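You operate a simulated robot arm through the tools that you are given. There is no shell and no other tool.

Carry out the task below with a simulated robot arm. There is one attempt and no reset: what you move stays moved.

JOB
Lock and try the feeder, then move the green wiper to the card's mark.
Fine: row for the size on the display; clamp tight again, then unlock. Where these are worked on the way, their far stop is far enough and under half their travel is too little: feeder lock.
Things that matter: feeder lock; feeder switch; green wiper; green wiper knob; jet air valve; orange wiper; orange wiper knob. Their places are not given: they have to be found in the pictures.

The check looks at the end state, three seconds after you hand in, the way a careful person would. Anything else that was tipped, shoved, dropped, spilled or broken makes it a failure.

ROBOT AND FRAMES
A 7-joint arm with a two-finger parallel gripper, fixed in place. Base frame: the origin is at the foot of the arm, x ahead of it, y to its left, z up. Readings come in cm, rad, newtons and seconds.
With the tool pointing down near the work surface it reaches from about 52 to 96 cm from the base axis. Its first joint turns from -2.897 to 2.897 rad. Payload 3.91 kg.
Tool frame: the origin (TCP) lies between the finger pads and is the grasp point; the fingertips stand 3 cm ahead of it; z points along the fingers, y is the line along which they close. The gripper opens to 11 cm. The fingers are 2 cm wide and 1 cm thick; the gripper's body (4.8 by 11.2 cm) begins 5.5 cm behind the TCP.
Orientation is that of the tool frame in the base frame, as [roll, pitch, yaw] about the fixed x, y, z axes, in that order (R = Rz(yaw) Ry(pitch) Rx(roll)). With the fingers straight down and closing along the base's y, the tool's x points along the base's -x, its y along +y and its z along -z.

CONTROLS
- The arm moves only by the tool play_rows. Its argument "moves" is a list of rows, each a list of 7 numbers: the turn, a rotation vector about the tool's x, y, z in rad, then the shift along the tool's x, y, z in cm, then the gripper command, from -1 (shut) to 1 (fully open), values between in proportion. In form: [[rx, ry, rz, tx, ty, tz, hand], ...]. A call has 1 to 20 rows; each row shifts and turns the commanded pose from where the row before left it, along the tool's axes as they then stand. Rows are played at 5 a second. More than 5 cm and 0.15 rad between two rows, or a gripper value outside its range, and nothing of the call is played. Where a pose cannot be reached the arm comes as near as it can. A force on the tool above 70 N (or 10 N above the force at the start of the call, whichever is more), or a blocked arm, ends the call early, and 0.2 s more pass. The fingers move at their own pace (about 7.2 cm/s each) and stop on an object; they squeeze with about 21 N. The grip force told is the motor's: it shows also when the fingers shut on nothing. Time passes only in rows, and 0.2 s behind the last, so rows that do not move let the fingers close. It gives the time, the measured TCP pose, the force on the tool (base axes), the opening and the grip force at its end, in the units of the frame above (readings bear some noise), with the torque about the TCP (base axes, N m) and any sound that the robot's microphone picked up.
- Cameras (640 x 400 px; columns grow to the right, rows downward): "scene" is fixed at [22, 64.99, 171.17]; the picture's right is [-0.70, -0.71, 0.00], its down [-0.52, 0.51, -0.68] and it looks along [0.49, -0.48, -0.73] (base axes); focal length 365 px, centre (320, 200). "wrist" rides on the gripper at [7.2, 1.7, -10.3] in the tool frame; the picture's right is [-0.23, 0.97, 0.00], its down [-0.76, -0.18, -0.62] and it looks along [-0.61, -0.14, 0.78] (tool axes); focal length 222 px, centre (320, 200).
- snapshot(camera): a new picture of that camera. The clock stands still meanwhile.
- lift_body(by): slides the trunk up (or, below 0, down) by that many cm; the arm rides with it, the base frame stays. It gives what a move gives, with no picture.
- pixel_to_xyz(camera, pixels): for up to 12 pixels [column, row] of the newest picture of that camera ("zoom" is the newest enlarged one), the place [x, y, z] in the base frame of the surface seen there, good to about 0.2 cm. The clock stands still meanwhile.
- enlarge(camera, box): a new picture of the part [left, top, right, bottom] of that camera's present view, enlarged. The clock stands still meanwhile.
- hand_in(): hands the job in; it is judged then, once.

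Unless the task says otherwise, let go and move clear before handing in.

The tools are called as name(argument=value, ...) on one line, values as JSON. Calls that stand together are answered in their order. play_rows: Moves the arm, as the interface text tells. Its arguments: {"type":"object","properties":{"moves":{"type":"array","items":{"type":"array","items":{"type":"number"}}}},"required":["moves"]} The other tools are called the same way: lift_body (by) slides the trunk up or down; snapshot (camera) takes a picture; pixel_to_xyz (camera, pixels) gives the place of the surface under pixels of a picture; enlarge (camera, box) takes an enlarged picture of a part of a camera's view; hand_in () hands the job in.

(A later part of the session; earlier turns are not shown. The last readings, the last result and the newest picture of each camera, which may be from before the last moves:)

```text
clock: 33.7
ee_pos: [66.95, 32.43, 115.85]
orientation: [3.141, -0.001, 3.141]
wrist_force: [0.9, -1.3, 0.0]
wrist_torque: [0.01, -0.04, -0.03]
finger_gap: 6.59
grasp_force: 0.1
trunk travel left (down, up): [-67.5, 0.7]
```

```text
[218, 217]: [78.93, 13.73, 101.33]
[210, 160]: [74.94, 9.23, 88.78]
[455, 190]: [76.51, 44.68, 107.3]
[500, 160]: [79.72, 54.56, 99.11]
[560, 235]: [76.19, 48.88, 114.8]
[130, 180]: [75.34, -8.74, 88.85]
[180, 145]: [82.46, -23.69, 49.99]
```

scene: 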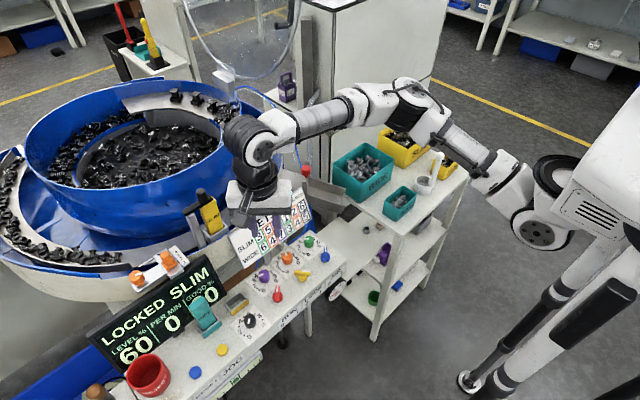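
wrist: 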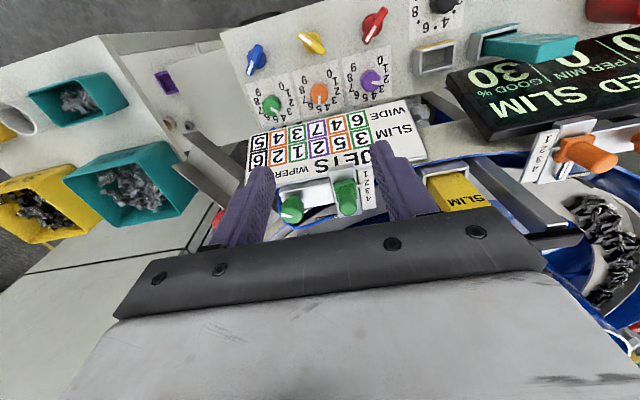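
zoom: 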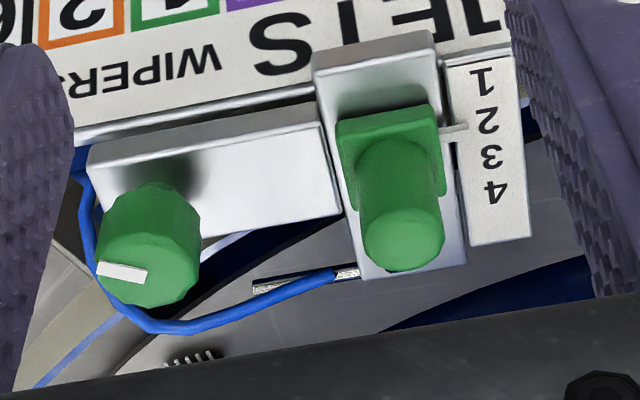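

The knob centre is about (76.0,27.0), radius ≈1.2, top z 107.35; a blue tube arcs behind at x≈79, z≈106. I'll go above the knob at a 45° yaw and check alignment before descending.

play_rows(moves=[[0, 0, 0, -3, -1.8, 0, -0.2], [0, 0, 0, -3, -1.8, 0, -0.2], [0, 0, 0, -3.05, -1.83, 0, -0.2], [0, 0, 0.131, 0, 0, 0, -0.2], [0, 0, 0.131, 0, 0, 0, -0.2], [0, 0, 0.131, 0, 0, 0, -0.2], [0, 0, 0.131, 0, 0, 0, -0.2], [0, 0, 0.131, 0, 0, 0, -0.2], [0, 0, 0.131, 0, 0, 0, -0.2], [0, 0, 0, 0, 0, 1, -0.2], [0, 0, 0, 0, 0, 0, -0.2]])

snapshot(camera="wrist")

enlarge(camera="scene", box=[200, 130, 340, 230])

```text
clock: 36.1
ee_pos: [75.92, 27.01, 114.79]
orientation: [-3.141, 0.0, 2.353]
wrist_force: [-0.4, -0.4, 0.5]
wrist_torque: [-0.01, 0.01, 0.01]
finger_gap: 4.39
grasp_force: 0.0
trunk travel left (down, up): [-67.5, 0.7]
```

```text
taken
```

wrist: 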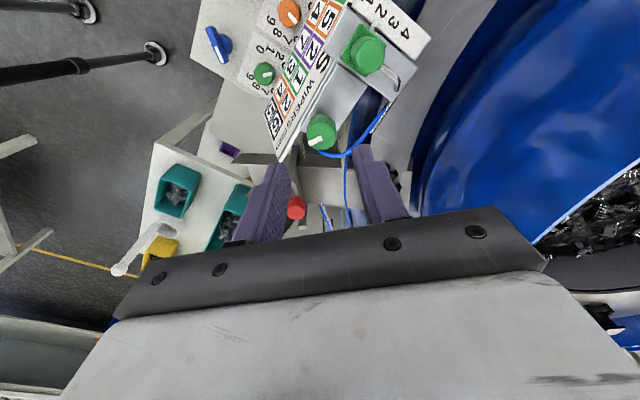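

```text
4.00 times, centred on (270, 180) of scene
```

zoom: 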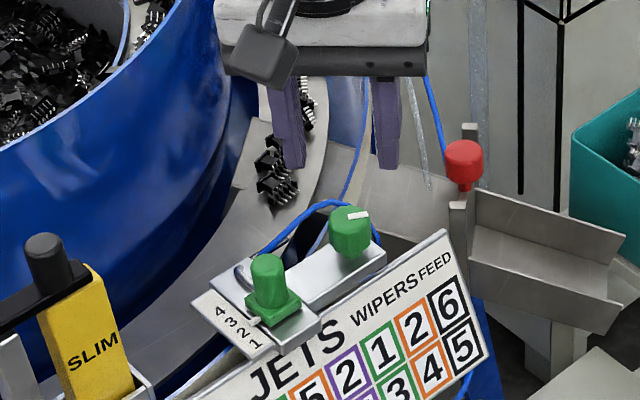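

enlarge(camera="wrist", box=[280, 80, 400, 180])

pixel_to_xyz(camera="zoom", pixels=[[120, 200], [205, 205], [160, 165], [165, 240], [135, 235], [190, 270], [260, 290], [330, 230], [350, 180], [205, 170]])

```text
4.00 times, centred on (340, 130) of wrist
```

zoom: 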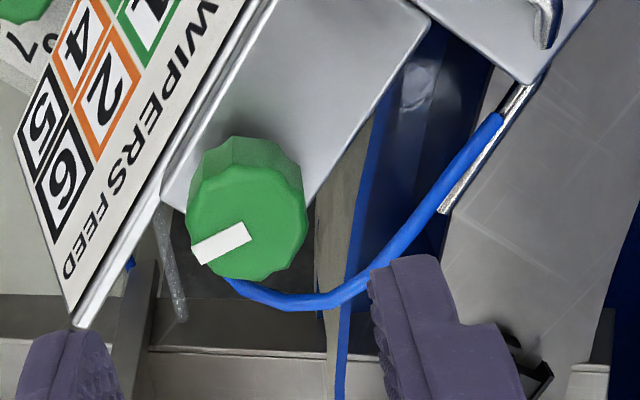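

```text
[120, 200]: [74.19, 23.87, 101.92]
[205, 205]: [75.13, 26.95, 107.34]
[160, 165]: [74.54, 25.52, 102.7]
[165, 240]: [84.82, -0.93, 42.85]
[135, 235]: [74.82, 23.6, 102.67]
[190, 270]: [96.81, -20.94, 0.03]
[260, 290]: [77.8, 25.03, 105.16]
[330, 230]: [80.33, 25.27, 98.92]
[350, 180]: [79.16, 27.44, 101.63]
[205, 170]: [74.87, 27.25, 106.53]
```

pixel_to_xyz(camera="zoom", pixels=[[193, 218], [303, 218], [240, 172], [250, 274], [247, 222], [215, 190], [285, 255], [290, 185], [248, 233], [197, 255]])

```text
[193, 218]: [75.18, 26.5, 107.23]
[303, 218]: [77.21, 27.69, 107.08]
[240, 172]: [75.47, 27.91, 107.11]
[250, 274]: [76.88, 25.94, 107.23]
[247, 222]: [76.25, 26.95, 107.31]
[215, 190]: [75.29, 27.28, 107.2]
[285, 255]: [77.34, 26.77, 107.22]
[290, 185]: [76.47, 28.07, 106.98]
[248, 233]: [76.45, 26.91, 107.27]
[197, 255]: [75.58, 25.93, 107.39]
```

Knob centre ≈ (76.1,27.0). I'll shift slightly, go down to z≈108.1 and close on it.

play_rows(moves=[[0, 0, 0, -0.12, 0.12, 2.5, -0.2], [0, 0, 0, 0, 0, 2.2, -0.2], [0, 0, 0, 0, 0, 1.3, -0.2], [0, 0, 0, 0, 0, 0.7, -0.2], [0, 0, 0, 0, 0, 0, -0.2]])

enlarge(camera="scene", box=[220, 140, 320, 220])

snapshot(camera="wrist")

```text
clock: 37.3
ee_pos: [75.98, 26.88, 108.07]
orientation: [-3.141, -0.001, 2.355]
wrist_force: [-0.5, -0.4, 0.1]
wrist_torque: [0.04, 0.03, 0.05]
finger_gap: 4.41
grasp_force: 0.1
trunk travel left (down, up): [-67.5, 0.7]
```

```text
5.00 times, centred on (270, 180) of scene
```

zoom: 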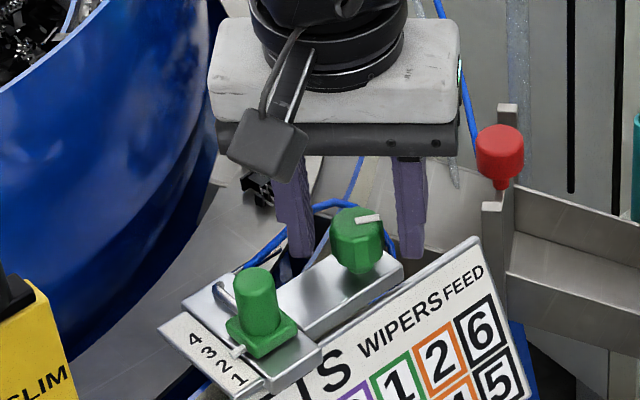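

```text
taken
```

wrist: 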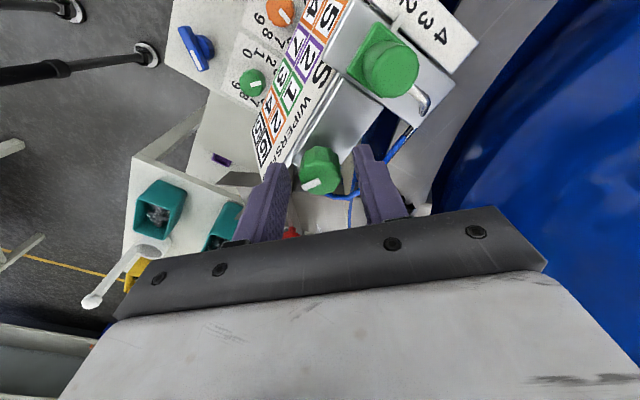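

The knob (about (320,172) in the wrist view) is centred between the fingers. Closing.

play_rows(moves=[[0, 0, 0, 0, 0, 0, -1], [0, 0, 0, 0, 0, 0, -1], [0, 0, 0, 0, 0, 0, -1], [0, 0, 0, 0, 0, 0, -1]])

enlarge(camera="wrist", box=[260, 120, 380, 220])

```text
clock: 38.3
ee_pos: [76.03, 26.97, 108.18]
orientation: [-3.141, -0.001, 2.354]
wrist_force: [-1.3, -1.0, -1.6]
wrist_torque: [0.03, -0.1, 0.02]
finger_gap: 2.51
grasp_force: 45.4
trunk travel left (down, up): [-67.5, 0.7]
```

```text
4.00 times, centred on (320, 170) of wrist
```

zoom: 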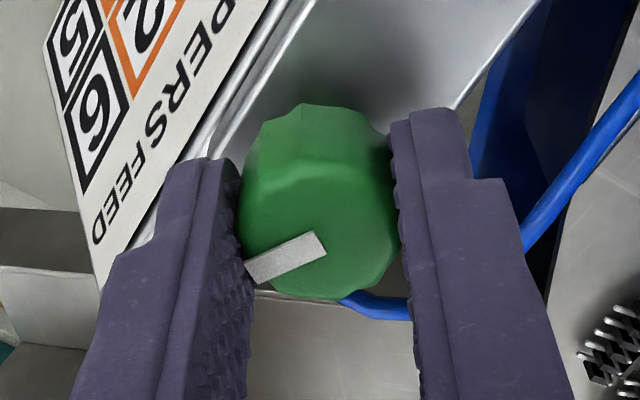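

Good centred grip (gap 2.51, little side load). I'll turn counter-clockwise to loosen, watching torque.

play_rows(moves=[[0, 0, -0.08, 0, 0, 0, -1], [0, 0, -0.08, 0, 0, 0, -1], [0, 0, -0.08, 0, 0, 0, -1], [0, 0, 0, 0, 0, 0, -1]])

enlarge(camera="wrist", box=[260, 120, 380, 220])

```text
clock: 39.3
ee_pos: [76.09, 26.88, 108.22]
orientation: [3.142, 0.0, 2.596]
wrist_force: [2.6, -0.6, 2.3]
wrist_torque: [-0.05, 0.4, 0.01]
finger_gap: 2.5
grasp_force: 45.6
trunk travel left (down, up): [-67.5, 0.7]
```

```text
4.00 times, centred on (320, 170) of wrist
```

zoom: 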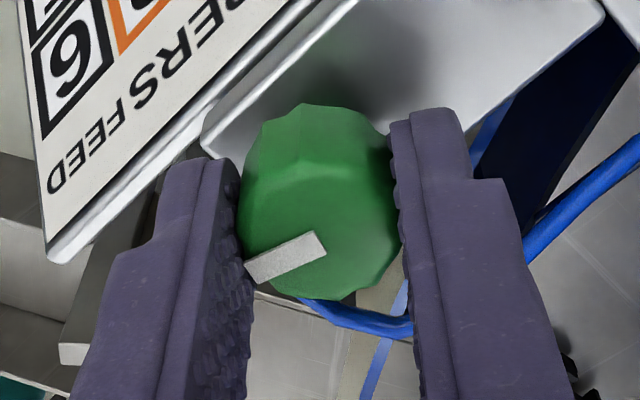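

The knob turns with the gripper (mark stays in place between the fingers). Continuing counter-clockwise.

play_rows(moves=[[0, 0, -0.1, 0, 0, 0, -1], [0, 0, -0.1, 0, 0, 0, -1], [0, 0, -0.1, 0, 0, 0, -1], [0, 0, -0.1, 0, 0, 0, -1], [0, 0, -0.1, 0, 0, 0, -1], [0, 0, -0.1, 0, 0, 0, -1], [0, 0, 0, 0, 0, 0, -1]])

enlarge(camera="wrist", box=[260, 120, 380, 220])

```text
clock: 40.9
ee_pos: [76.06, 26.96, 108.1]
orientation: [3.14, -0.001, -3.087]
wrist_force: [-3.8, -1.6, 0.8]
wrist_torque: [0.09, -0.28, 0.01]
finger_gap: 2.52
grasp_force: 44.6
trunk travel left (down, up): [-67.5, 0.7]
```

```text
4.00 times, centred on (320, 170) of wrist
```

zoom: 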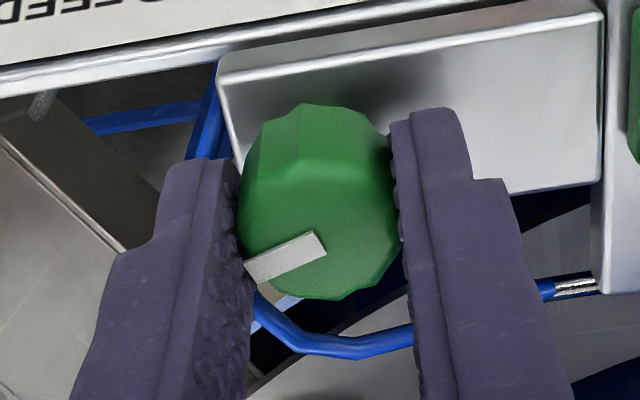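

0.84 rad so far, no stop felt. Continuing.

play_rows(moves=[[0, 0, -0.1, 0, 0, 0, -1], [0, 0, -0.1, 0, 0, 0, -1], [0, 0, -0.1, 0, 0, 0, -1], [0, 0, -0.1, 0, 0, 0, -1], [0, 0, -0.1, 0, 0, 0, -1], [0, 0, -0.1, 0, 0, 0, -1], [0, 0, -0.1, 0, 0, 0, -1], [0, 0, -0.05, 0, 0, 0, -1], [0, 0, 0, 0, 0, 0, -1]])

enlarge(camera="wrist", box=[260, 120, 380, 220])

snapshot(camera="scene")

```text
clock: 42.9
ee_pos: [76.09, 26.85, 108.21]
orientation: [-3.141, -0.001, -2.336]
wrist_force: [-3.0, -3.1, -1.8]
wrist_torque: [-0.21, 0.19, 0.0]
finger_gap: 2.5
grasp_force: 45.4
trunk travel left (down, up): [-67.5, 0.7]
```

```text
4.00 times, centred on (320, 170) of wrist
```

zoom: 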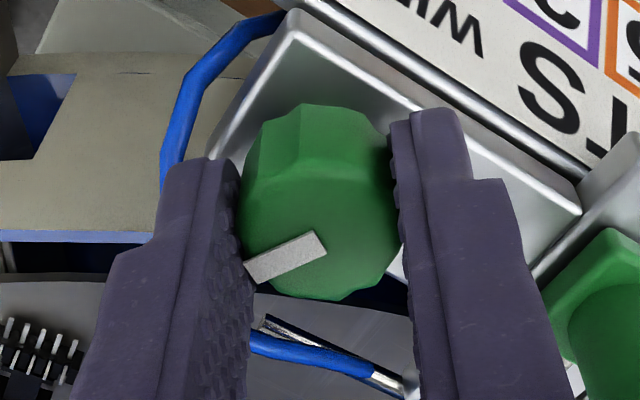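

```text
taken
```

scene: 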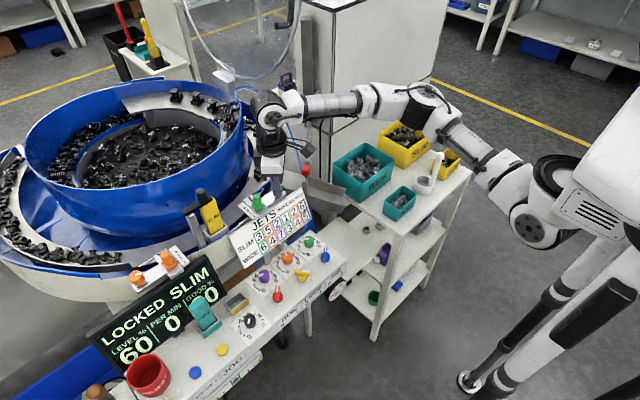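

1.59 rad loosened with no stop yet. I'll keep turning a bit further to find its stop.

play_rows(moves=[[0, 0, -0.1, 0, 0, 0, -1], [0, 0, -0.1, 0, 0, 0, -1], [0, 0, -0.1, 0, 0, 0, -1], [0, 0, -0.1, 0, 0, 0, -1], [0, 0, 0, 0, 0, 0, -1]])

enlarge(camera="wrist", box=[260, 120, 380, 220])

```text
clock: 44.1
ee_pos: [76.1, 26.92, 108.11]
orientation: [3.14, 0.0, -2.089]
wrist_force: [-1.5, -6.5, 1.3]
wrist_torque: [-0.97, 0.57, 0.01]
finger_gap: 2.47
grasp_force: 45.2
out of reach, approached as far as the arm can: row 3, 4
trunk travel left (down, up): [-67.5, 0.7]
```

```text
4.00 times, centred on (320, 170) of wrist
```

zoom: 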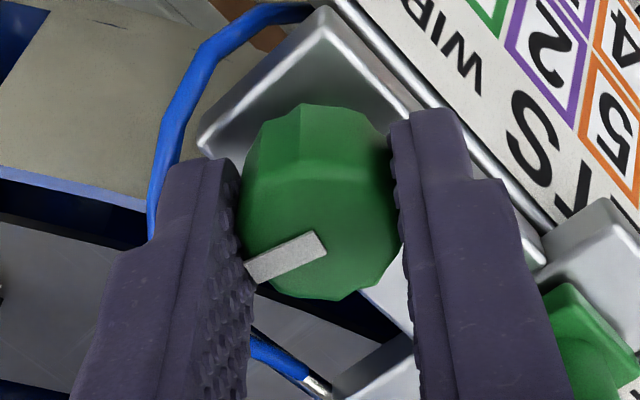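

The arm's turning limit is reached at 1.84 rad with no stop felt. I'll open only slightly (the blue tube is close), rise, turn back and regrip to loosen further.

play_rows(moves=[[0, 0, 0, 0, 0, 0, -0.44], [0, 0, 0, 0, 0, 0, -0.44], [0, 0, 0, 0, 0, -1.5, -0.44], [0, 0, 0, 0, 0, -2.5, -0.44], [0, 0, 0.14, 0, 0, 0, -0.3], [0, 0, 0.14, 0, 0, 0, -0.3], [0, 0, 0.14, 0, 0, 0, -0.3], [0, 0, 0.14, 0, 0, 0, -0.3], [0, 0, 0.14, 0, 0, 0, -0.3], [0, 0, 0.14, 0, 0, 0, -0.3], [0, 0, 0.14, 0, 0, 0, -0.3], [0, 0, 0.14, 0, 0, 0, -0.3], [0, 0, 0.14, 0, 0, 0, -0.3], [0, 0, 0.14, 0, 0, 0, -0.3], [0, 0, 0.14, 0, 0, 0, -0.3], [0, 0, 0.14, 0, 0, 0, -0.3], [0, 0, 0.14, 0, 0, 0, -0.3], [0, 0, 0, 0, 0, 0, -0.3]])

enlarge(camera="wrist", box=[260, 100, 380, 200])

enlarge(camera="scene", box=[220, 140, 320, 220])

```text
clock: 47.9
ee_pos: [76.07, 26.95, 109.63]
orientation: [3.141, 0.001, 2.371]
wrist_force: [0.3, 0.2, 0.0]
wrist_torque: [-0.01, 0.01, -0.02]
finger_gap: 3.84
grasp_force: 0.2
out of reach, approached as far as the arm can: row 4
trunk travel left (down, up): [-67.5, 0.7]
```

```text
4.00 times, centred on (320, 150) of wrist
```

zoom: 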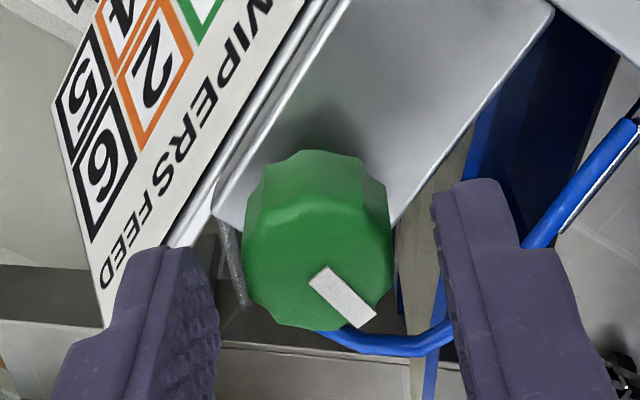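

```text
5.00 times, centred on (270, 180) of scene
```

zoom: 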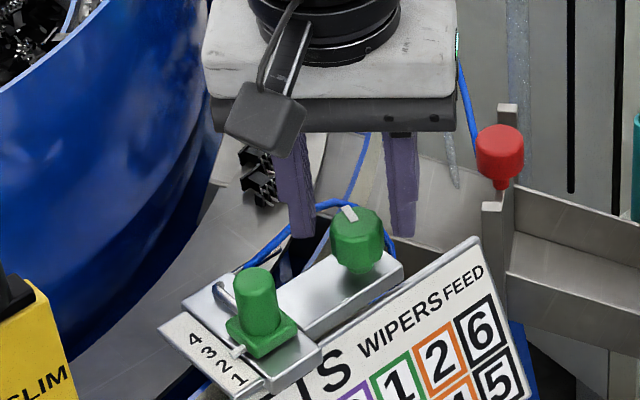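

The mark has turned ~105° counter-clockwise. I regrip and continue loosening.

play_rows(moves=[[0, 0, 0, 0, 0, 1.0, -0.3], [0, 0, 0, 0, 0, 0.5, -0.3], [0, 0, 0, 0, 0, 0, -1], [0, 0, 0, 0, 0, 0, -1], [0, 0, 0, 0, 0, 0, -1], [0, 0, -0.1, 0, 0, 0, -1], [0, 0, -0.1, 0, 0, 0, -1], [0, 0, -0.1, 0, 0, 0, -1], [0, 0, -0.1, 0, 0, 0, -1], [0, 0, -0.1, 0, 0, 0, -1], [0, 0, -0.1, 0, 0, 0, -1], [0, 0, 0, 0, 0, 0, -1]])

enlarge(camera="wrist", box=[260, 120, 380, 220])

```text
clock: 50.5
ee_pos: [76.08, 27.01, 108.17]
orientation: [-3.142, 0.001, 2.975]
wrist_force: [-5.5, -9.1, -1.6]
wrist_torque: [-0.25, 0.18, -0.8]
finger_gap: 2.52
grasp_force: 44.9
trunk travel left (down, up): [-67.5, 0.7]
```

```text
4.00 times, centred on (320, 170) of wrist
```

zoom: 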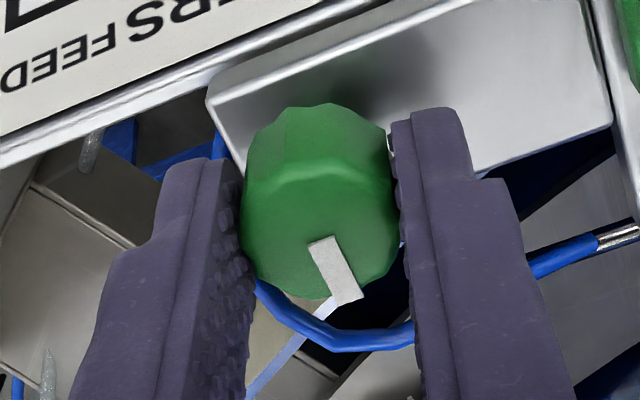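

Torque −0.8 N·m with the fingers slipping on the knob: it has reached its loose stop (~120° in all). I'll release, rise and go over the green wiper post.

play_rows(moves=[[0, 0, 0, 0, 0, 0, -0.44], [0, 0, 0, 0, 0, 0, -0.44], [0, 0, 0, 0, 0, -1.5, -0.4], [0, 0, 0, 0, 0, -2.5, -0.3], [0, 0, -0.08, 0, 0, -1.0, -0.2], [0, 0, -0.08, 0, 0, 0, -0.2], [0, 0, 0, 0, 0, 0, -0.2]])

snapshot(camera="wrist")

enlarge(camera="scene", box=[220, 140, 320, 220])

```text
clock: 52.1
ee_pos: [76.02, 27.06, 113.27]
orientation: [3.141, 0.001, 3.135]
wrist_force: [0.2, -0.1, -0.4]
wrist_torque: [0.01, 0.06, 0.02]
finger_gap: 4.38
grasp_force: 0.1
trunk travel left (down, up): [-67.5, 0.7]
```

```text
taken
```

wrist: 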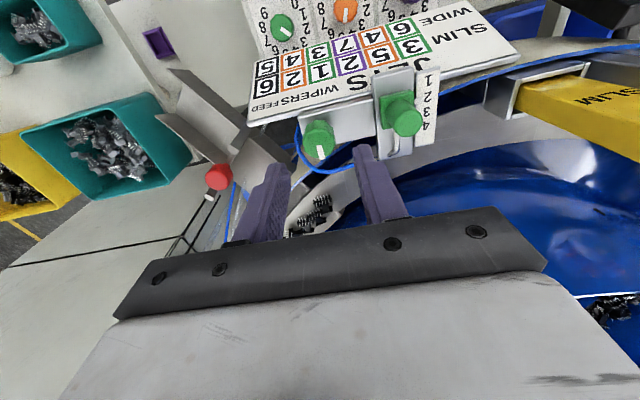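

```text
5.00 times, centred on (270, 180) of scene
```

zoom: 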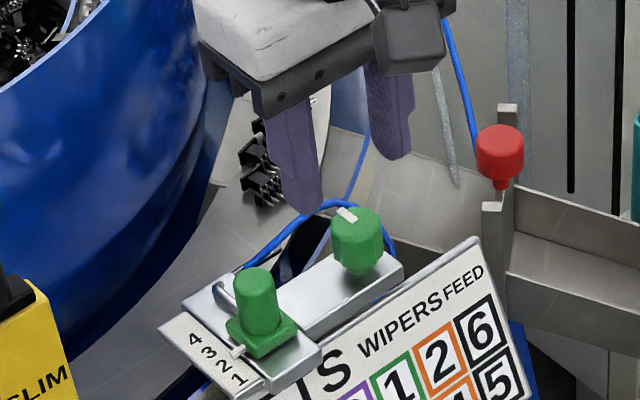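

enlarge(camera="wrist", box=[290, 50, 450, 180])

pixel_to_xyz(camera="zoom", pixels=[[550, 130], [556, 180], [555, 220], [555, 260], [525, 205], [512, 210], [430, 270], [470, 270], [510, 270], [470, 310], [118, 385], [110, 350]])

```text
3.08 times, centred on (370, 115) of wrist
```

zoom: 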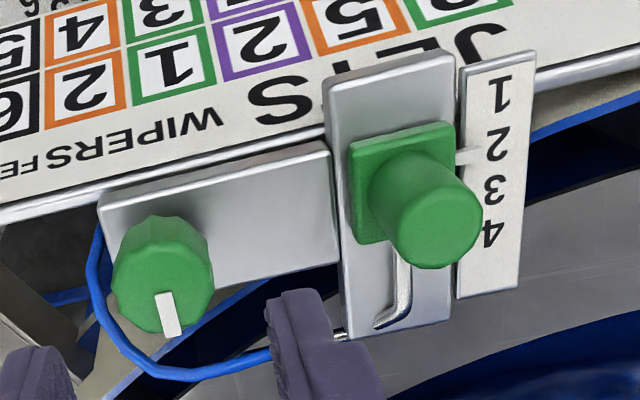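

```text
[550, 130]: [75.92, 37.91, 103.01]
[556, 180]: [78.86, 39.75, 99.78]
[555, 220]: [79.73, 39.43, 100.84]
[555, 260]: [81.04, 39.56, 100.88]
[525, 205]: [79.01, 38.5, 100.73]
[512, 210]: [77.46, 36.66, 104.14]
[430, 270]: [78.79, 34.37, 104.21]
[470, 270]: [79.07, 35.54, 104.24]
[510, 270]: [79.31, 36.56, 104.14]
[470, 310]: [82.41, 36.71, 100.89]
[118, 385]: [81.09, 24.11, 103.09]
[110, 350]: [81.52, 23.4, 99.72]
```

pixel_to_xyz(camera="zoom", pixels=[[500, 93], [497, 143], [495, 190], [491, 233], [477, 154], [463, 156], [440, 225], [400, 225], [480, 220], [440, 262], [440, 192], [352, 150]])

pixel_to_xyz(camera="zoom", pixels=[[450, 125], [352, 240], [385, 320], [405, 280], [452, 320], [335, 100], [162, 295], [172, 332], [165, 275], [356, 152], [452, 132], [352, 195]])

```text
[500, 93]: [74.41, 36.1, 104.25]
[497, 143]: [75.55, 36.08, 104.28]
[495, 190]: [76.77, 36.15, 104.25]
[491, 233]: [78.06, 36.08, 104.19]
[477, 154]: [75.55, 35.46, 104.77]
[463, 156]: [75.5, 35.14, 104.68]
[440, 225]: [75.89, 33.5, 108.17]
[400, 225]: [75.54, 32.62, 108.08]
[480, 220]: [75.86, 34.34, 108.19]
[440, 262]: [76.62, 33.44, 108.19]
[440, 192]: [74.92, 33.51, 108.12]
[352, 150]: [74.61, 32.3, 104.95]
```

```text
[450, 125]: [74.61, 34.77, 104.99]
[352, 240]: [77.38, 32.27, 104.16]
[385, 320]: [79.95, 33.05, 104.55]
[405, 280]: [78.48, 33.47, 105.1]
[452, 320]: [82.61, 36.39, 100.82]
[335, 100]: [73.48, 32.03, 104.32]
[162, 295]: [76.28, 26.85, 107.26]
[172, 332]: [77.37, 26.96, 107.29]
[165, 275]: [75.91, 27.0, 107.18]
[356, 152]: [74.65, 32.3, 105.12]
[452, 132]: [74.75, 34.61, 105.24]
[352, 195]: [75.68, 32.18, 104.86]
```

The post centre is ≈(75.75,33.5), pointer x≈75.53 (mark 2 at 75.58, mark 1 at ≈74.38). I'll go over the post and lower around it.

play_rows(moves=[[0, 0, 0, 0.09, 2.15, 0, -0.2], [0, 0, 0, 0.09, 2.15, 0, -0.2], [0, 0, 0, 0.09, 2.14, 0, -0.2], [0, 0, 0, 0, 0, 1.5, -0.2], [0, 0, 0, 0, 0, 2, -0.2], [0, 0, 0, 0, 0, 1, -0.2], [0, 0, 0, 0, 0, 0, -0.2]])

snapshot(camera="wrist")

enlarge(camera="scene", box=[220, 140, 320, 220])

```text
clock: 53.7
ee_pos: [75.91, 33.41, 108.77]
orientation: [-3.141, 0.0, 3.135]
wrist_force: [-0.2, -0.6, 0.1]
wrist_torque: [0.0, -0.03, -0.02]
finger_gap: 4.39
grasp_force: 0.1
trunk travel left (down, up): [-67.5, 0.7]
```

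```text
taken
```

wrist: 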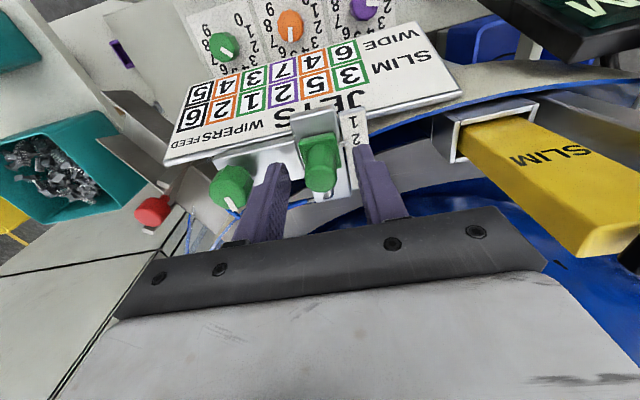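

```text
5.00 times, centred on (270, 180) of scene
```

zoom: 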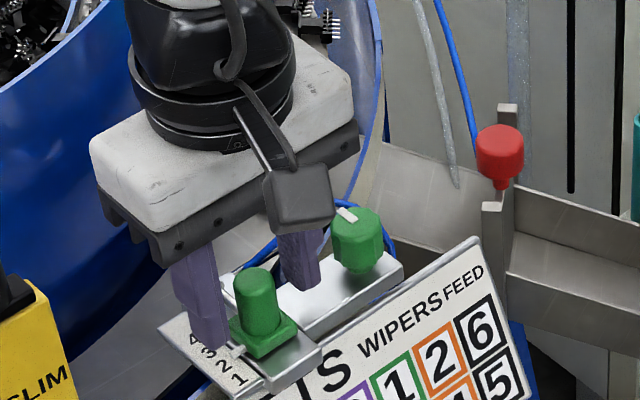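

Aligned around the post. Close and check the side load before sliding.

play_rows(moves=[[0, 0, 0, 0, 0, 0, -1], [0, 0, 0, 0, 0, 0, -1], [0, 0, 0, 0, 0, 0, -1], [0, 0, 0, 0, 0, 0, -1]])

enlarge(camera="wrist", box=[260, 90, 400, 210])

```text
clock: 54.7
ee_pos: [75.94, 33.52, 108.73]
orientation: [3.141, 0.0, 3.134]
wrist_force: [-0.5, 7.8, 0.4]
wrist_torque: [0.23, 0.0, -0.02]
finger_gap: 1.84
grasp_force: 44.9
trunk travel left (down, up): [-67.5, 0.7]
```

```text
3.33 times, centred on (330, 150) of wrist
```

zoom: 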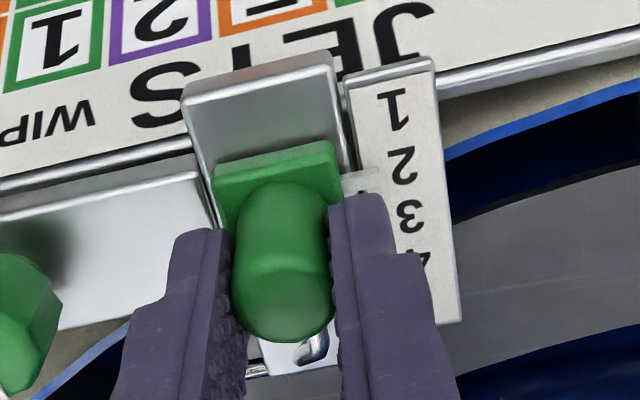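

Gripped (gap 1.84). I slide toward −x by 0.6 cm and check.

play_rows(moves=[[0, 0, 0, 0, 0.08, 0, -1], [0, 0, 0, 0.3, 0, 0, -1], [0, 0, 0, 0.3, 0, 0, -1], [0, 0, 0, 0, 0, 0, -1]])

enlarge(camera="wrist", box=[260, 90, 400, 210])

```text
clock: 55.7
ee_pos: [75.3, 33.54, 108.77]
orientation: [3.141, -0.001, 3.134]
wrist_force: [0.2, 2.8, 0.4]
wrist_torque: [0.06, -0.18, -0.01]
finger_gap: 1.86
grasp_force: 45.1
trunk travel left (down, up): [-67.5, 0.7]
```

```text
3.33 times, centred on (330, 150) of wrist
```

zoom: 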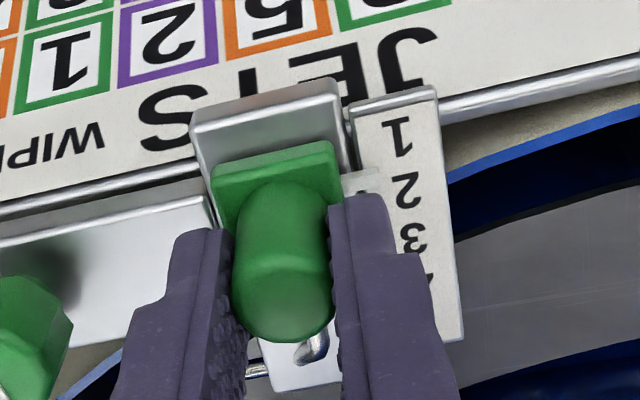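

Slides freely. Moving another 0.5 cm then measuring the pointer.

play_rows(moves=[[0, 0, 0, 0.25, 0, 0, -1], [0, 0, 0, 0.25, 0, 0, -1], [0, 0, 0, 0, 0, 0, -1]])

enlarge(camera="wrist", box=[290, 90, 390, 180])

enlarge(camera="scene", box=[235, 180, 295, 220])

```text
clock: 56.5
ee_pos: [74.69, 33.53, 108.75]
orientation: [3.141, 0.0, 3.133]
wrist_force: [0.4, 1.1, 0.7]
wrist_torque: [0.03, -0.09, -0.06]
finger_gap: 1.86
grasp_force: 44.9
trunk travel left (down, up): [-67.5, 0.7]
```

```text
4.44 times, centred on (340, 135) of wrist
```

zoom: 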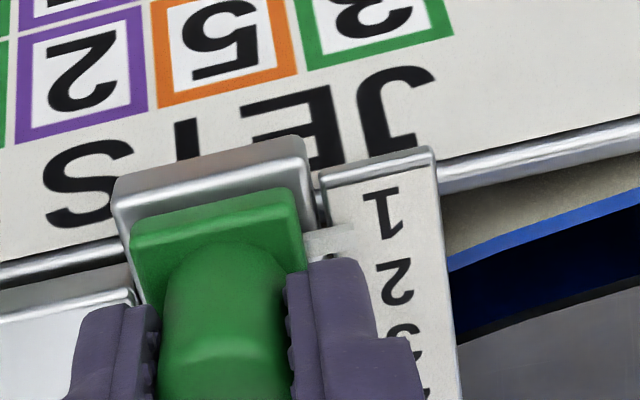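

```text
10.00 times, centred on (265, 200) of scene
```

zoom: 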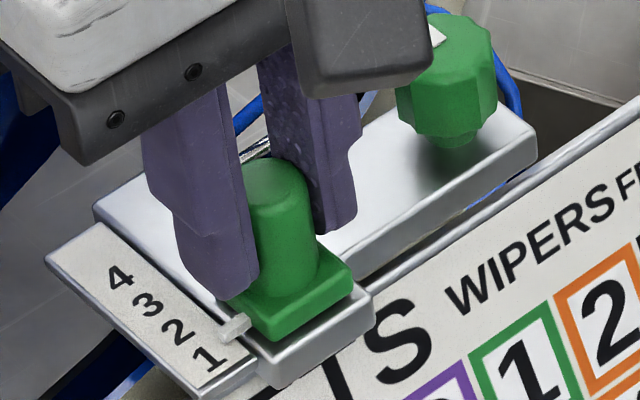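

pixel_to_xyz(camera="zoom", pixels=[[237, 325], [228, 330], [245, 322], [207, 358], [176, 330], [147, 302], [118, 276], [232, 336], [226, 324]])

enlarge(camera="wrist", box=[320, 110, 390, 180])

```text
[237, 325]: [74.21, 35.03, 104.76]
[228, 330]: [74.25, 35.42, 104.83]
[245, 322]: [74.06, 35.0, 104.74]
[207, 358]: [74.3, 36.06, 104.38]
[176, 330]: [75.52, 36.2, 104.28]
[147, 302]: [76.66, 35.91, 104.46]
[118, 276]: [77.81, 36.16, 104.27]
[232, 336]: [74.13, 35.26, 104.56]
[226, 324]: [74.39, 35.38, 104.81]
```

```text
5.71 times, centred on (355, 145) of wrist
```

zoom: 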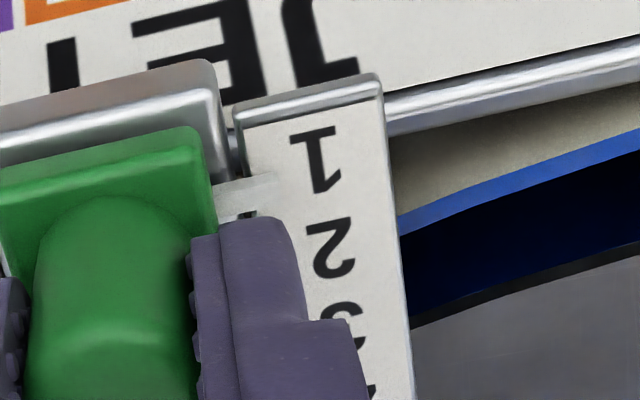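

pixel_to_xyz(camera="zoom", pixels=[[260, 190], [240, 195], [268, 178], [265, 200], [316, 160], [332, 247], [270, 188], [225, 200]])

```text
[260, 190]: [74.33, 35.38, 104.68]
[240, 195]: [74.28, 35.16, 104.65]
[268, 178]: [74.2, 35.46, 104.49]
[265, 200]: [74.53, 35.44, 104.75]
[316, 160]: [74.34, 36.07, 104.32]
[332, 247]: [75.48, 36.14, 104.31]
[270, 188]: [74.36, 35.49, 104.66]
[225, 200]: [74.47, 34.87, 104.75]
```

Pointer centre x≈74.35 matches the "1" at 74.35. I release, rise and check that it stayed.

play_rows(moves=[[0, 0, 0, 0, 0, 0, -0.2], [0, 0, 0, 0, 0, 0, -0.2], [0, 0, 0, 0, 0, -1.5, -0.2], [0, 0, 0, 0, 0, -2.5, -0.2], [0, 0, 0, 0, 0, -0.5, -0.2], [0, 0, 0, 0, 0, 0, -0.2]])

enlarge(camera="wrist", box=[230, 50, 390, 180])

enlarge(camera="scene", box=[235, 180, 295, 220])

```text
clock: 57.9
ee_pos: [74.76, 33.56, 113.19]
orientation: [-3.141, -0.002, 3.134]
wrist_force: [0.4, -0.9, 0.0]
wrist_torque: [-0.03, 0.0, 0.01]
finger_gap: 4.4
grasp_force: 0.1
trunk travel left (down, up): [-67.5, 0.7]
```

```text
3.08 times, centred on (310, 115) of wrist
```

zoom: 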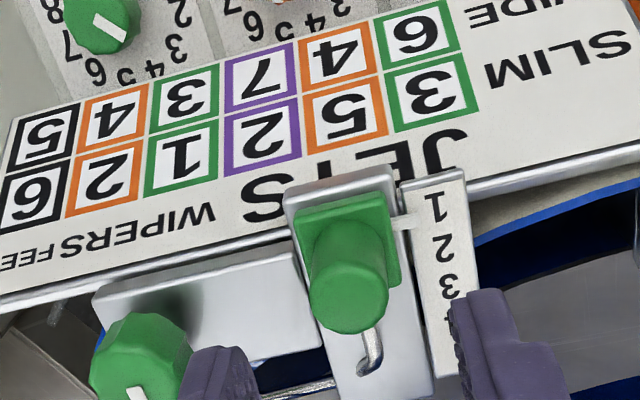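

```text
10.00 times, centred on (265, 200) of scene
```

zoom: 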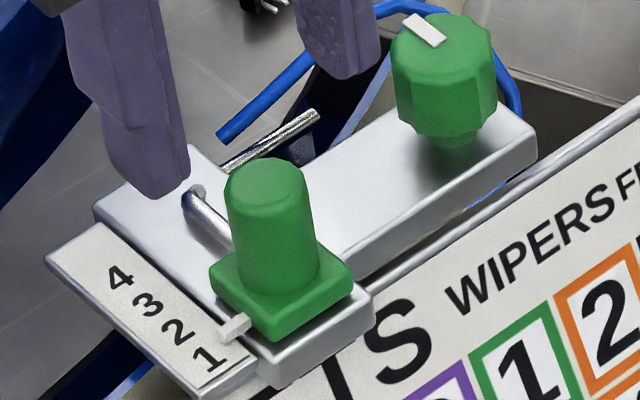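

The wiper stayed at 1 and the SLIM row confirms green wiper = 1. Now back to the green knob to tighten clockwise.

play_rows(moves=[[0, 0, 0, -0.4, -2.2, 0, -0.3], [0, 0, 0, -0.4, -2.2, 0, -0.3], [0, 0, 0, -0.47, -2.17, 0, -0.3], [0, 0, 0, 0, 0, 2, -0.3], [0, 0, 0, 0, 0, 1, -0.3], [0, 0, 0, 0, 0, 0, -0.3]])

enlarge(camera="wrist", box=[260, 100, 380, 200])

```text
clock: 59.3
ee_pos: [76.01, 26.99, 110.14]
orientation: [3.141, -0.001, 3.135]
wrist_force: [0.5, -0.8, 0.0]
wrist_torque: [0.01, 0.01, 0.02]
finger_gap: 3.85
grasp_force: 0.2
trunk travel left (down, up): [-67.5, 0.7]
```

```text
4.00 times, centred on (320, 150) of wrist
```

zoom: 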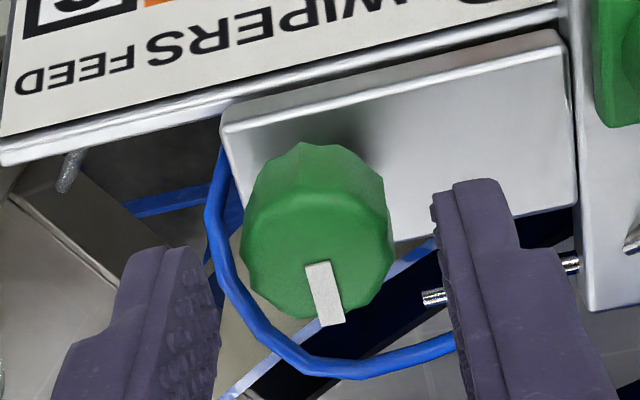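

Knob is centred; the blue tube lies just left of it at lower height, so I turn the gripper a little clockwise before descending, then grip.

play_rows(moves=[[0, 0, 0.12, 0, 0, 0, -0.35], [0, 0, 0.12, 0, 0, 0, -0.35], [0, 0, 0.1, 0, 0, 0, -0.35], [0, 0, 0, -0.03, 0, 1, -0.35], [0, 0, 0, 0, 0, 0.95, -0.35], [0, 0, 0, 0, 0, 0, -0.35], [0, 0, 0, 0, 0, 0, -1], [0, 0, 0, 0, 0, 0, -1], [0, 0, 0, 0, 0, 0, -1]])

enlarge(camera="wrist", box=[260, 120, 380, 220])

```text
clock: 61.3
ee_pos: [75.94, 26.95, 108.18]
orientation: [3.141, 0.0, 2.794]
wrist_force: [0.3, 0.9, 1.0]
wrist_torque: [0.05, -0.04, -0.03]
finger_gap: 2.55
grasp_force: 44.8
trunk travel left (down, up): [-67.5, 0.7]
```

```text
4.00 times, centred on (320, 170) of wrist
```

zoom: 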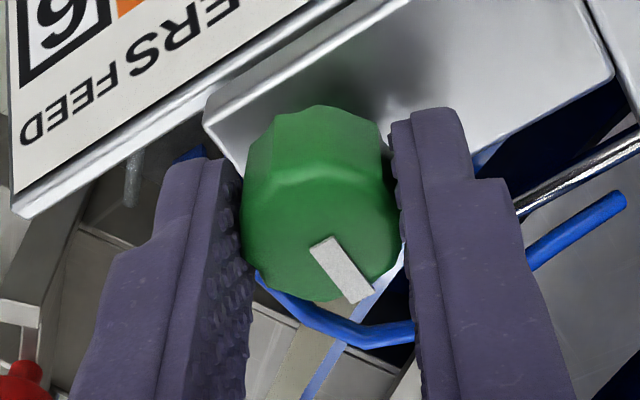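

Gripped. Turning clockwise to tighten.

play_rows(moves=[[0, 0, 0.1, 0, 0, 0, -1], [0, 0, 0.1, 0, 0, 0, -1], [0, 0, 0.1, 0, 0, 0, -1], [0, 0, 0.1, 0, 0, 0, -1], [0, 0, 0.1, 0, 0, 0, -1], [0, 0, 0.1, 0, 0, 0, -1], [0, 0, 0.1, 0, 0, 0, -1], [0, 0, 0, 0, 0, 0, -1]])

enlarge(camera="wrist", box=[260, 120, 380, 220])

```text
clock: 63.1
ee_pos: [76.02, 27.06, 108.27]
orientation: [-3.141, 0.001, 2.093]
wrist_force: [6.5, 6.5, 3.6]
wrist_torque: [0.18, -0.12, 0.04]
finger_gap: 2.53
grasp_force: 45.3
trunk travel left (down, up): [-67.5, 0.7]
```

```text
4.00 times, centred on (320, 170) of wrist
```

zoom: 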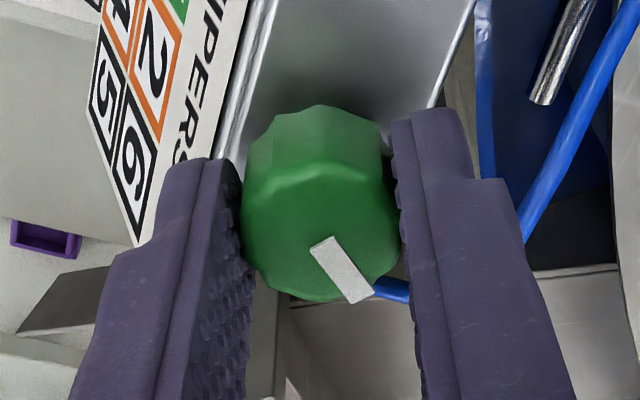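

Knob follows. Continuing clockwise another 0.7 rad.

play_rows(moves=[[0, 0, 0.1, 0, 0, 0, -1], [0, 0, 0.1, 0, 0, 0, -1], [0, 0, 0.1, 0, 0, 0, -1], [0, 0, 0.1, 0, 0, 0, -1], [0, 0, 0.1, 0, 0, 0, -1], [0, 0, 0.1, 0, 0, 0, -1], [0, 0, 0.1, 0, 0, 0, -1], [0, 0, 0, 0, 0, 0, -1]])

enlarge(camera="wrist", box=[260, 120, 380, 220])

enlarge(camera="scene", box=[230, 150, 310, 210])

```text
clock: 64.9
ee_pos: [75.94, 26.96, 108.24]
orientation: [3.142, 0.002, 1.391]
wrist_force: [20.4, 9.5, 11.2]
wrist_torque: [0.26, -0.49, 0.0]
finger_gap: 2.49
grasp_force: 45.0
trunk travel left (down, up): [-67.5, 0.7]
```

```text
4.00 times, centred on (320, 170) of wrist
```

zoom: 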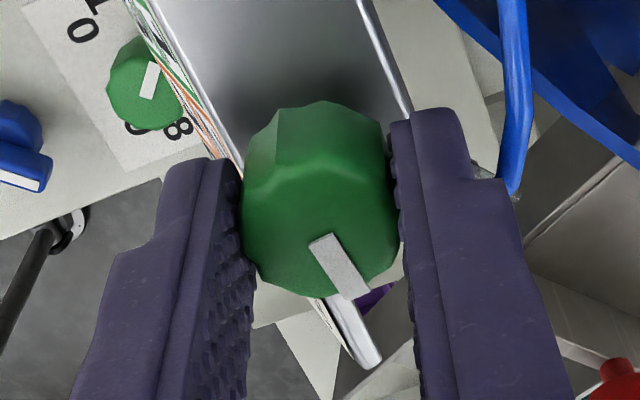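

```text
6.67 times, centred on (270, 180) of scene
```

zoom: 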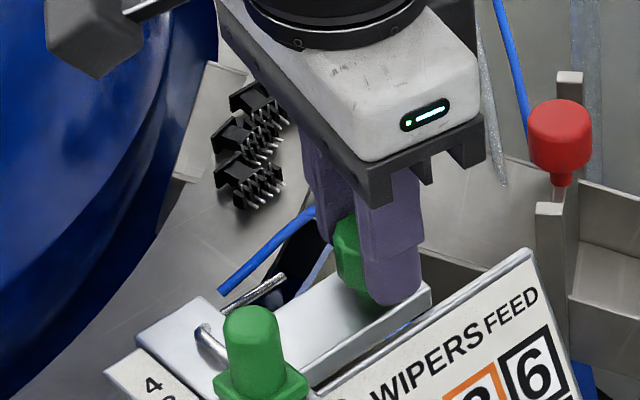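

1.40 rad tightened, about 0.7 to go. I ease the side load and continue until the stop.

play_rows(moves=[[0, 0, 0.08, 0, 0.12, 0, -1], [0, 0, 0.1, 0, 0, 0, -1], [0, 0, 0.1, 0, 0, 0, -1], [0, 0, 0.1, 0, 0, 0, -1], [0, 0, 0, 0, 0, 0, -1]])

enlarge(camera="wrist", box=[260, 120, 380, 220])

```text
clock: 66.1
ee_pos: [76.09, 26.93, 108.29]
orientation: [-3.141, 0.0, 1.012]
wrist_force: [11.0, 6.3, 9.8]
wrist_torque: [0.61, -0.51, 0.02]
finger_gap: 2.49
grasp_force: 45.2
trunk travel left (down, up): [-67.5, 0.7]
```

```text
4.00 times, centred on (320, 170) of wrist
```

zoom: 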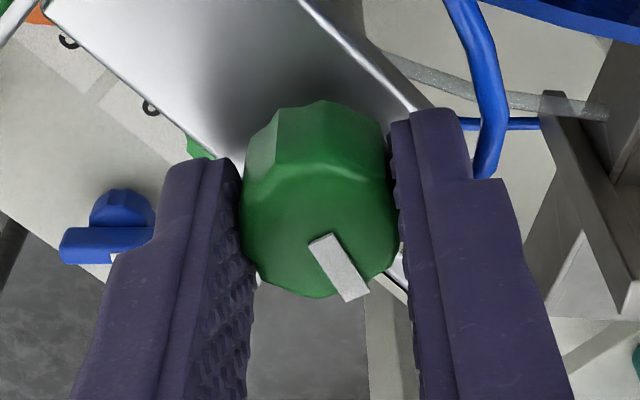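

1.78 rad so far; still free. Continuing.

play_rows(moves=[[0, 0, 0.1, 0, 0, 0, -1], [0, 0, 0.1, 0, 0, 0, -1], [0, 0, 0.1, 0, 0, 0, -1], [0, 0, 0, 0, 0, 0, -1]])

enlarge(camera="wrist", box=[260, 120, 380, 220])

```text
clock: 67.1
ee_pos: [76.06, 26.77, 108.25]
orientation: [3.141, 0.002, 0.714]
wrist_force: [8.4, 1.4, 9.0]
wrist_torque: [-0.08, 0.02, 0.76]
finger_gap: 2.55
grasp_force: 44.9
trunk travel left (down, up): [-67.5, 0.7]
```

```text
4.00 times, centred on (320, 170) of wrist
```

zoom: 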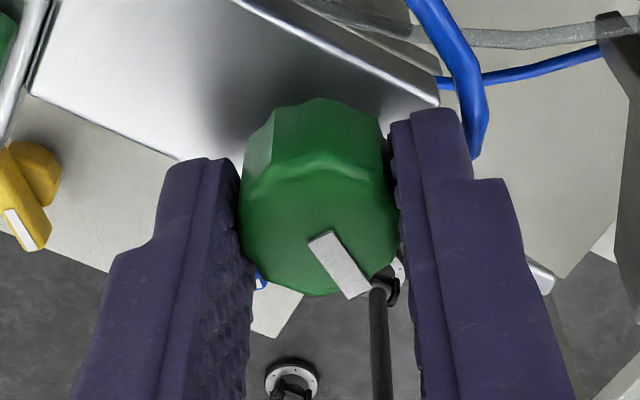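

Torque rose to 0.76 N·m after 2.08 rad: the tight stop. One more small push to be sure, then release slightly and rise.

play_rows(moves=[[0, 0, 0.08, 0, 0, 0, -1], [0, 0, 0.06, 0, 0, 0, -1], [0, 0, 0, 0, 0, 0, -1]])

enlarge(camera="wrist", box=[260, 120, 380, 220])

```text
clock: 67.9
ee_pos: [76.07, 26.88, 108.31]
orientation: [3.141, 0.002, 0.571]
wrist_force: [0.6, -3.3, 0.9]
wrist_torque: [0.14, 0.29, 0.48]
finger_gap: 2.55
grasp_force: 45.4
trunk travel left (down, up): [-67.5, 0.7]
```

```text
4.00 times, centred on (320, 170) of wrist
```

zoom: 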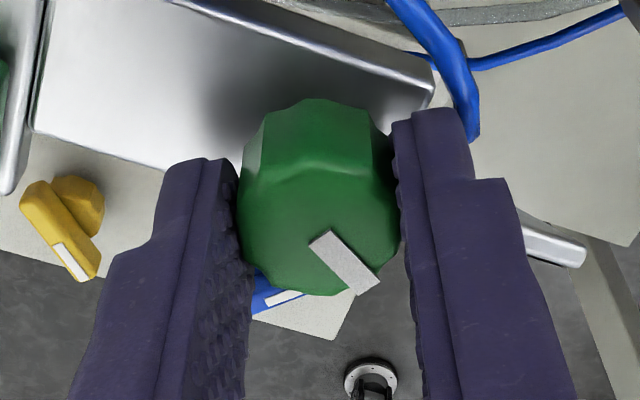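

The mark shifted relative to the fingers (they slipped), so the knob is at its tight stop. Release and rise.

play_rows(moves=[[0, 0, 0, 0, 0, 0, -0.44], [0, 0, 0, 0, 0, 0, -0.44], [0, 0, 0, 0, 0, -1.5, -0.44], [0, 0, 0, 0, 0, -2, -0.44], [0, 0, 0, 0, 0, -1.5, -0.44], [0, 0, 0, 0, 0, 0, -0.44]])

snapshot(camera="scene")

enlarge(camera="scene", box=[235, 170, 295, 220])

enlarge(camera="wrist", box=[240, 60, 400, 190])

```text
clock: 69.3
ee_pos: [76.14, 26.98, 113.26]
orientation: [3.141, 0.002, 0.575]
wrist_force: [0.2, -0.8, -0.1]
wrist_torque: [0.0, -0.01, -0.01]
finger_gap: 3.1
grasp_force: 0.0
trunk travel left (down, up): [-67.5, 0.7]
```

```text
taken
```

scene: 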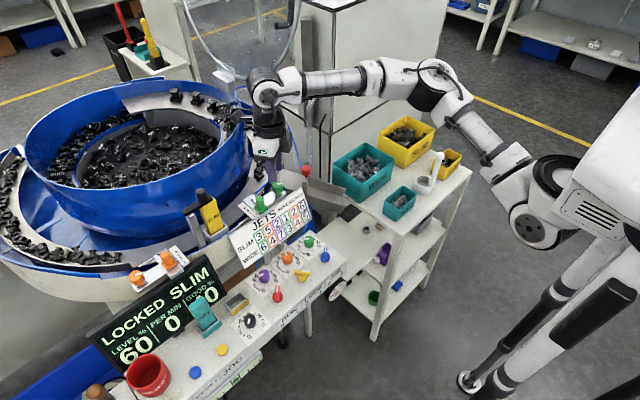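

```text
8.00 times, centred on (265, 195) of scene
```

zoom: 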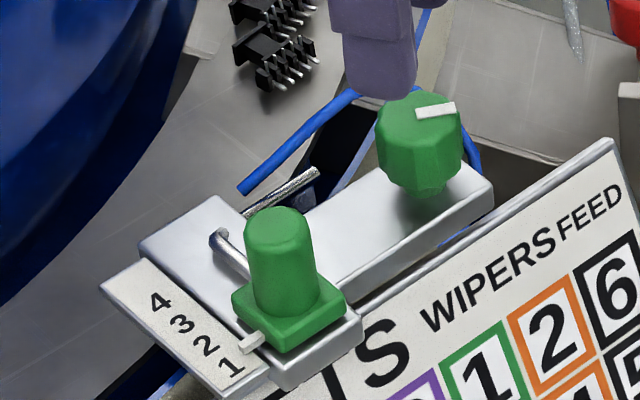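

```text
3.08 times, centred on (320, 125) of wrist
```

zoom: 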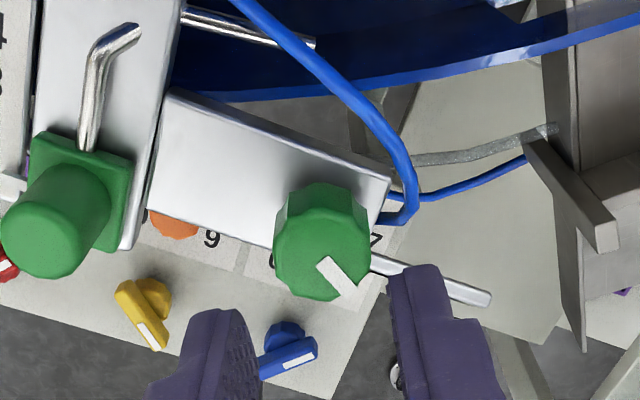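

Knob's mark is back in its original tight orientation, the display reads LOCKED. I'll re-measure the wiper pointer.

enlarge(camera="scene", box=[235, 190, 285, 225])

pixel_to_xyz(camera="zoom", pixels=[[265, 235], [255, 245], [285, 230], [225, 280], [190, 245], [150, 210], [120, 180]])

```text
11.43 times, centred on (260, 208) of scene
```

zoom: 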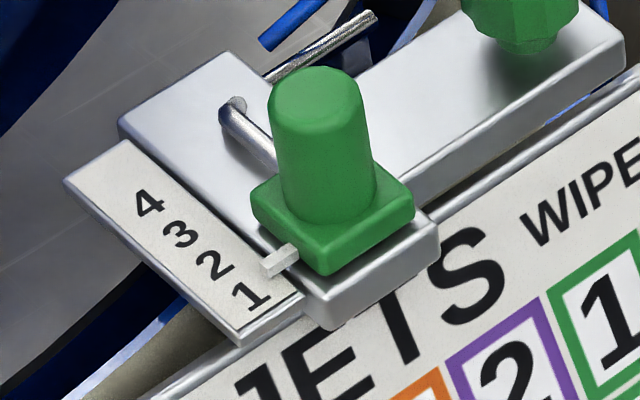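

```text
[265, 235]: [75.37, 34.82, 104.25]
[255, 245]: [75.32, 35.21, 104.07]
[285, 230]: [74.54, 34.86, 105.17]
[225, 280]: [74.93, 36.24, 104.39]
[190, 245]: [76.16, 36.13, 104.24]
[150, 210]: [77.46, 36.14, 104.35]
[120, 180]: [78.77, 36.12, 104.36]
```

pixel_to_xyz(camera="zoom", pixels=[[275, 262], [267, 267], [285, 256], [268, 275], [250, 295], [215, 264], [180, 233], [149, 203], [272, 258]])

```text
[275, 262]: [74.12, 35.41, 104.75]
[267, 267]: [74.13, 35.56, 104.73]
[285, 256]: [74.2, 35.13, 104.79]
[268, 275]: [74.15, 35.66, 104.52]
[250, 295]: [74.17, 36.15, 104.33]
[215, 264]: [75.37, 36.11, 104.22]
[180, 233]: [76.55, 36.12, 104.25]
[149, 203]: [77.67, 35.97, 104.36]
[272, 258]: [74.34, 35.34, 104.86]
```

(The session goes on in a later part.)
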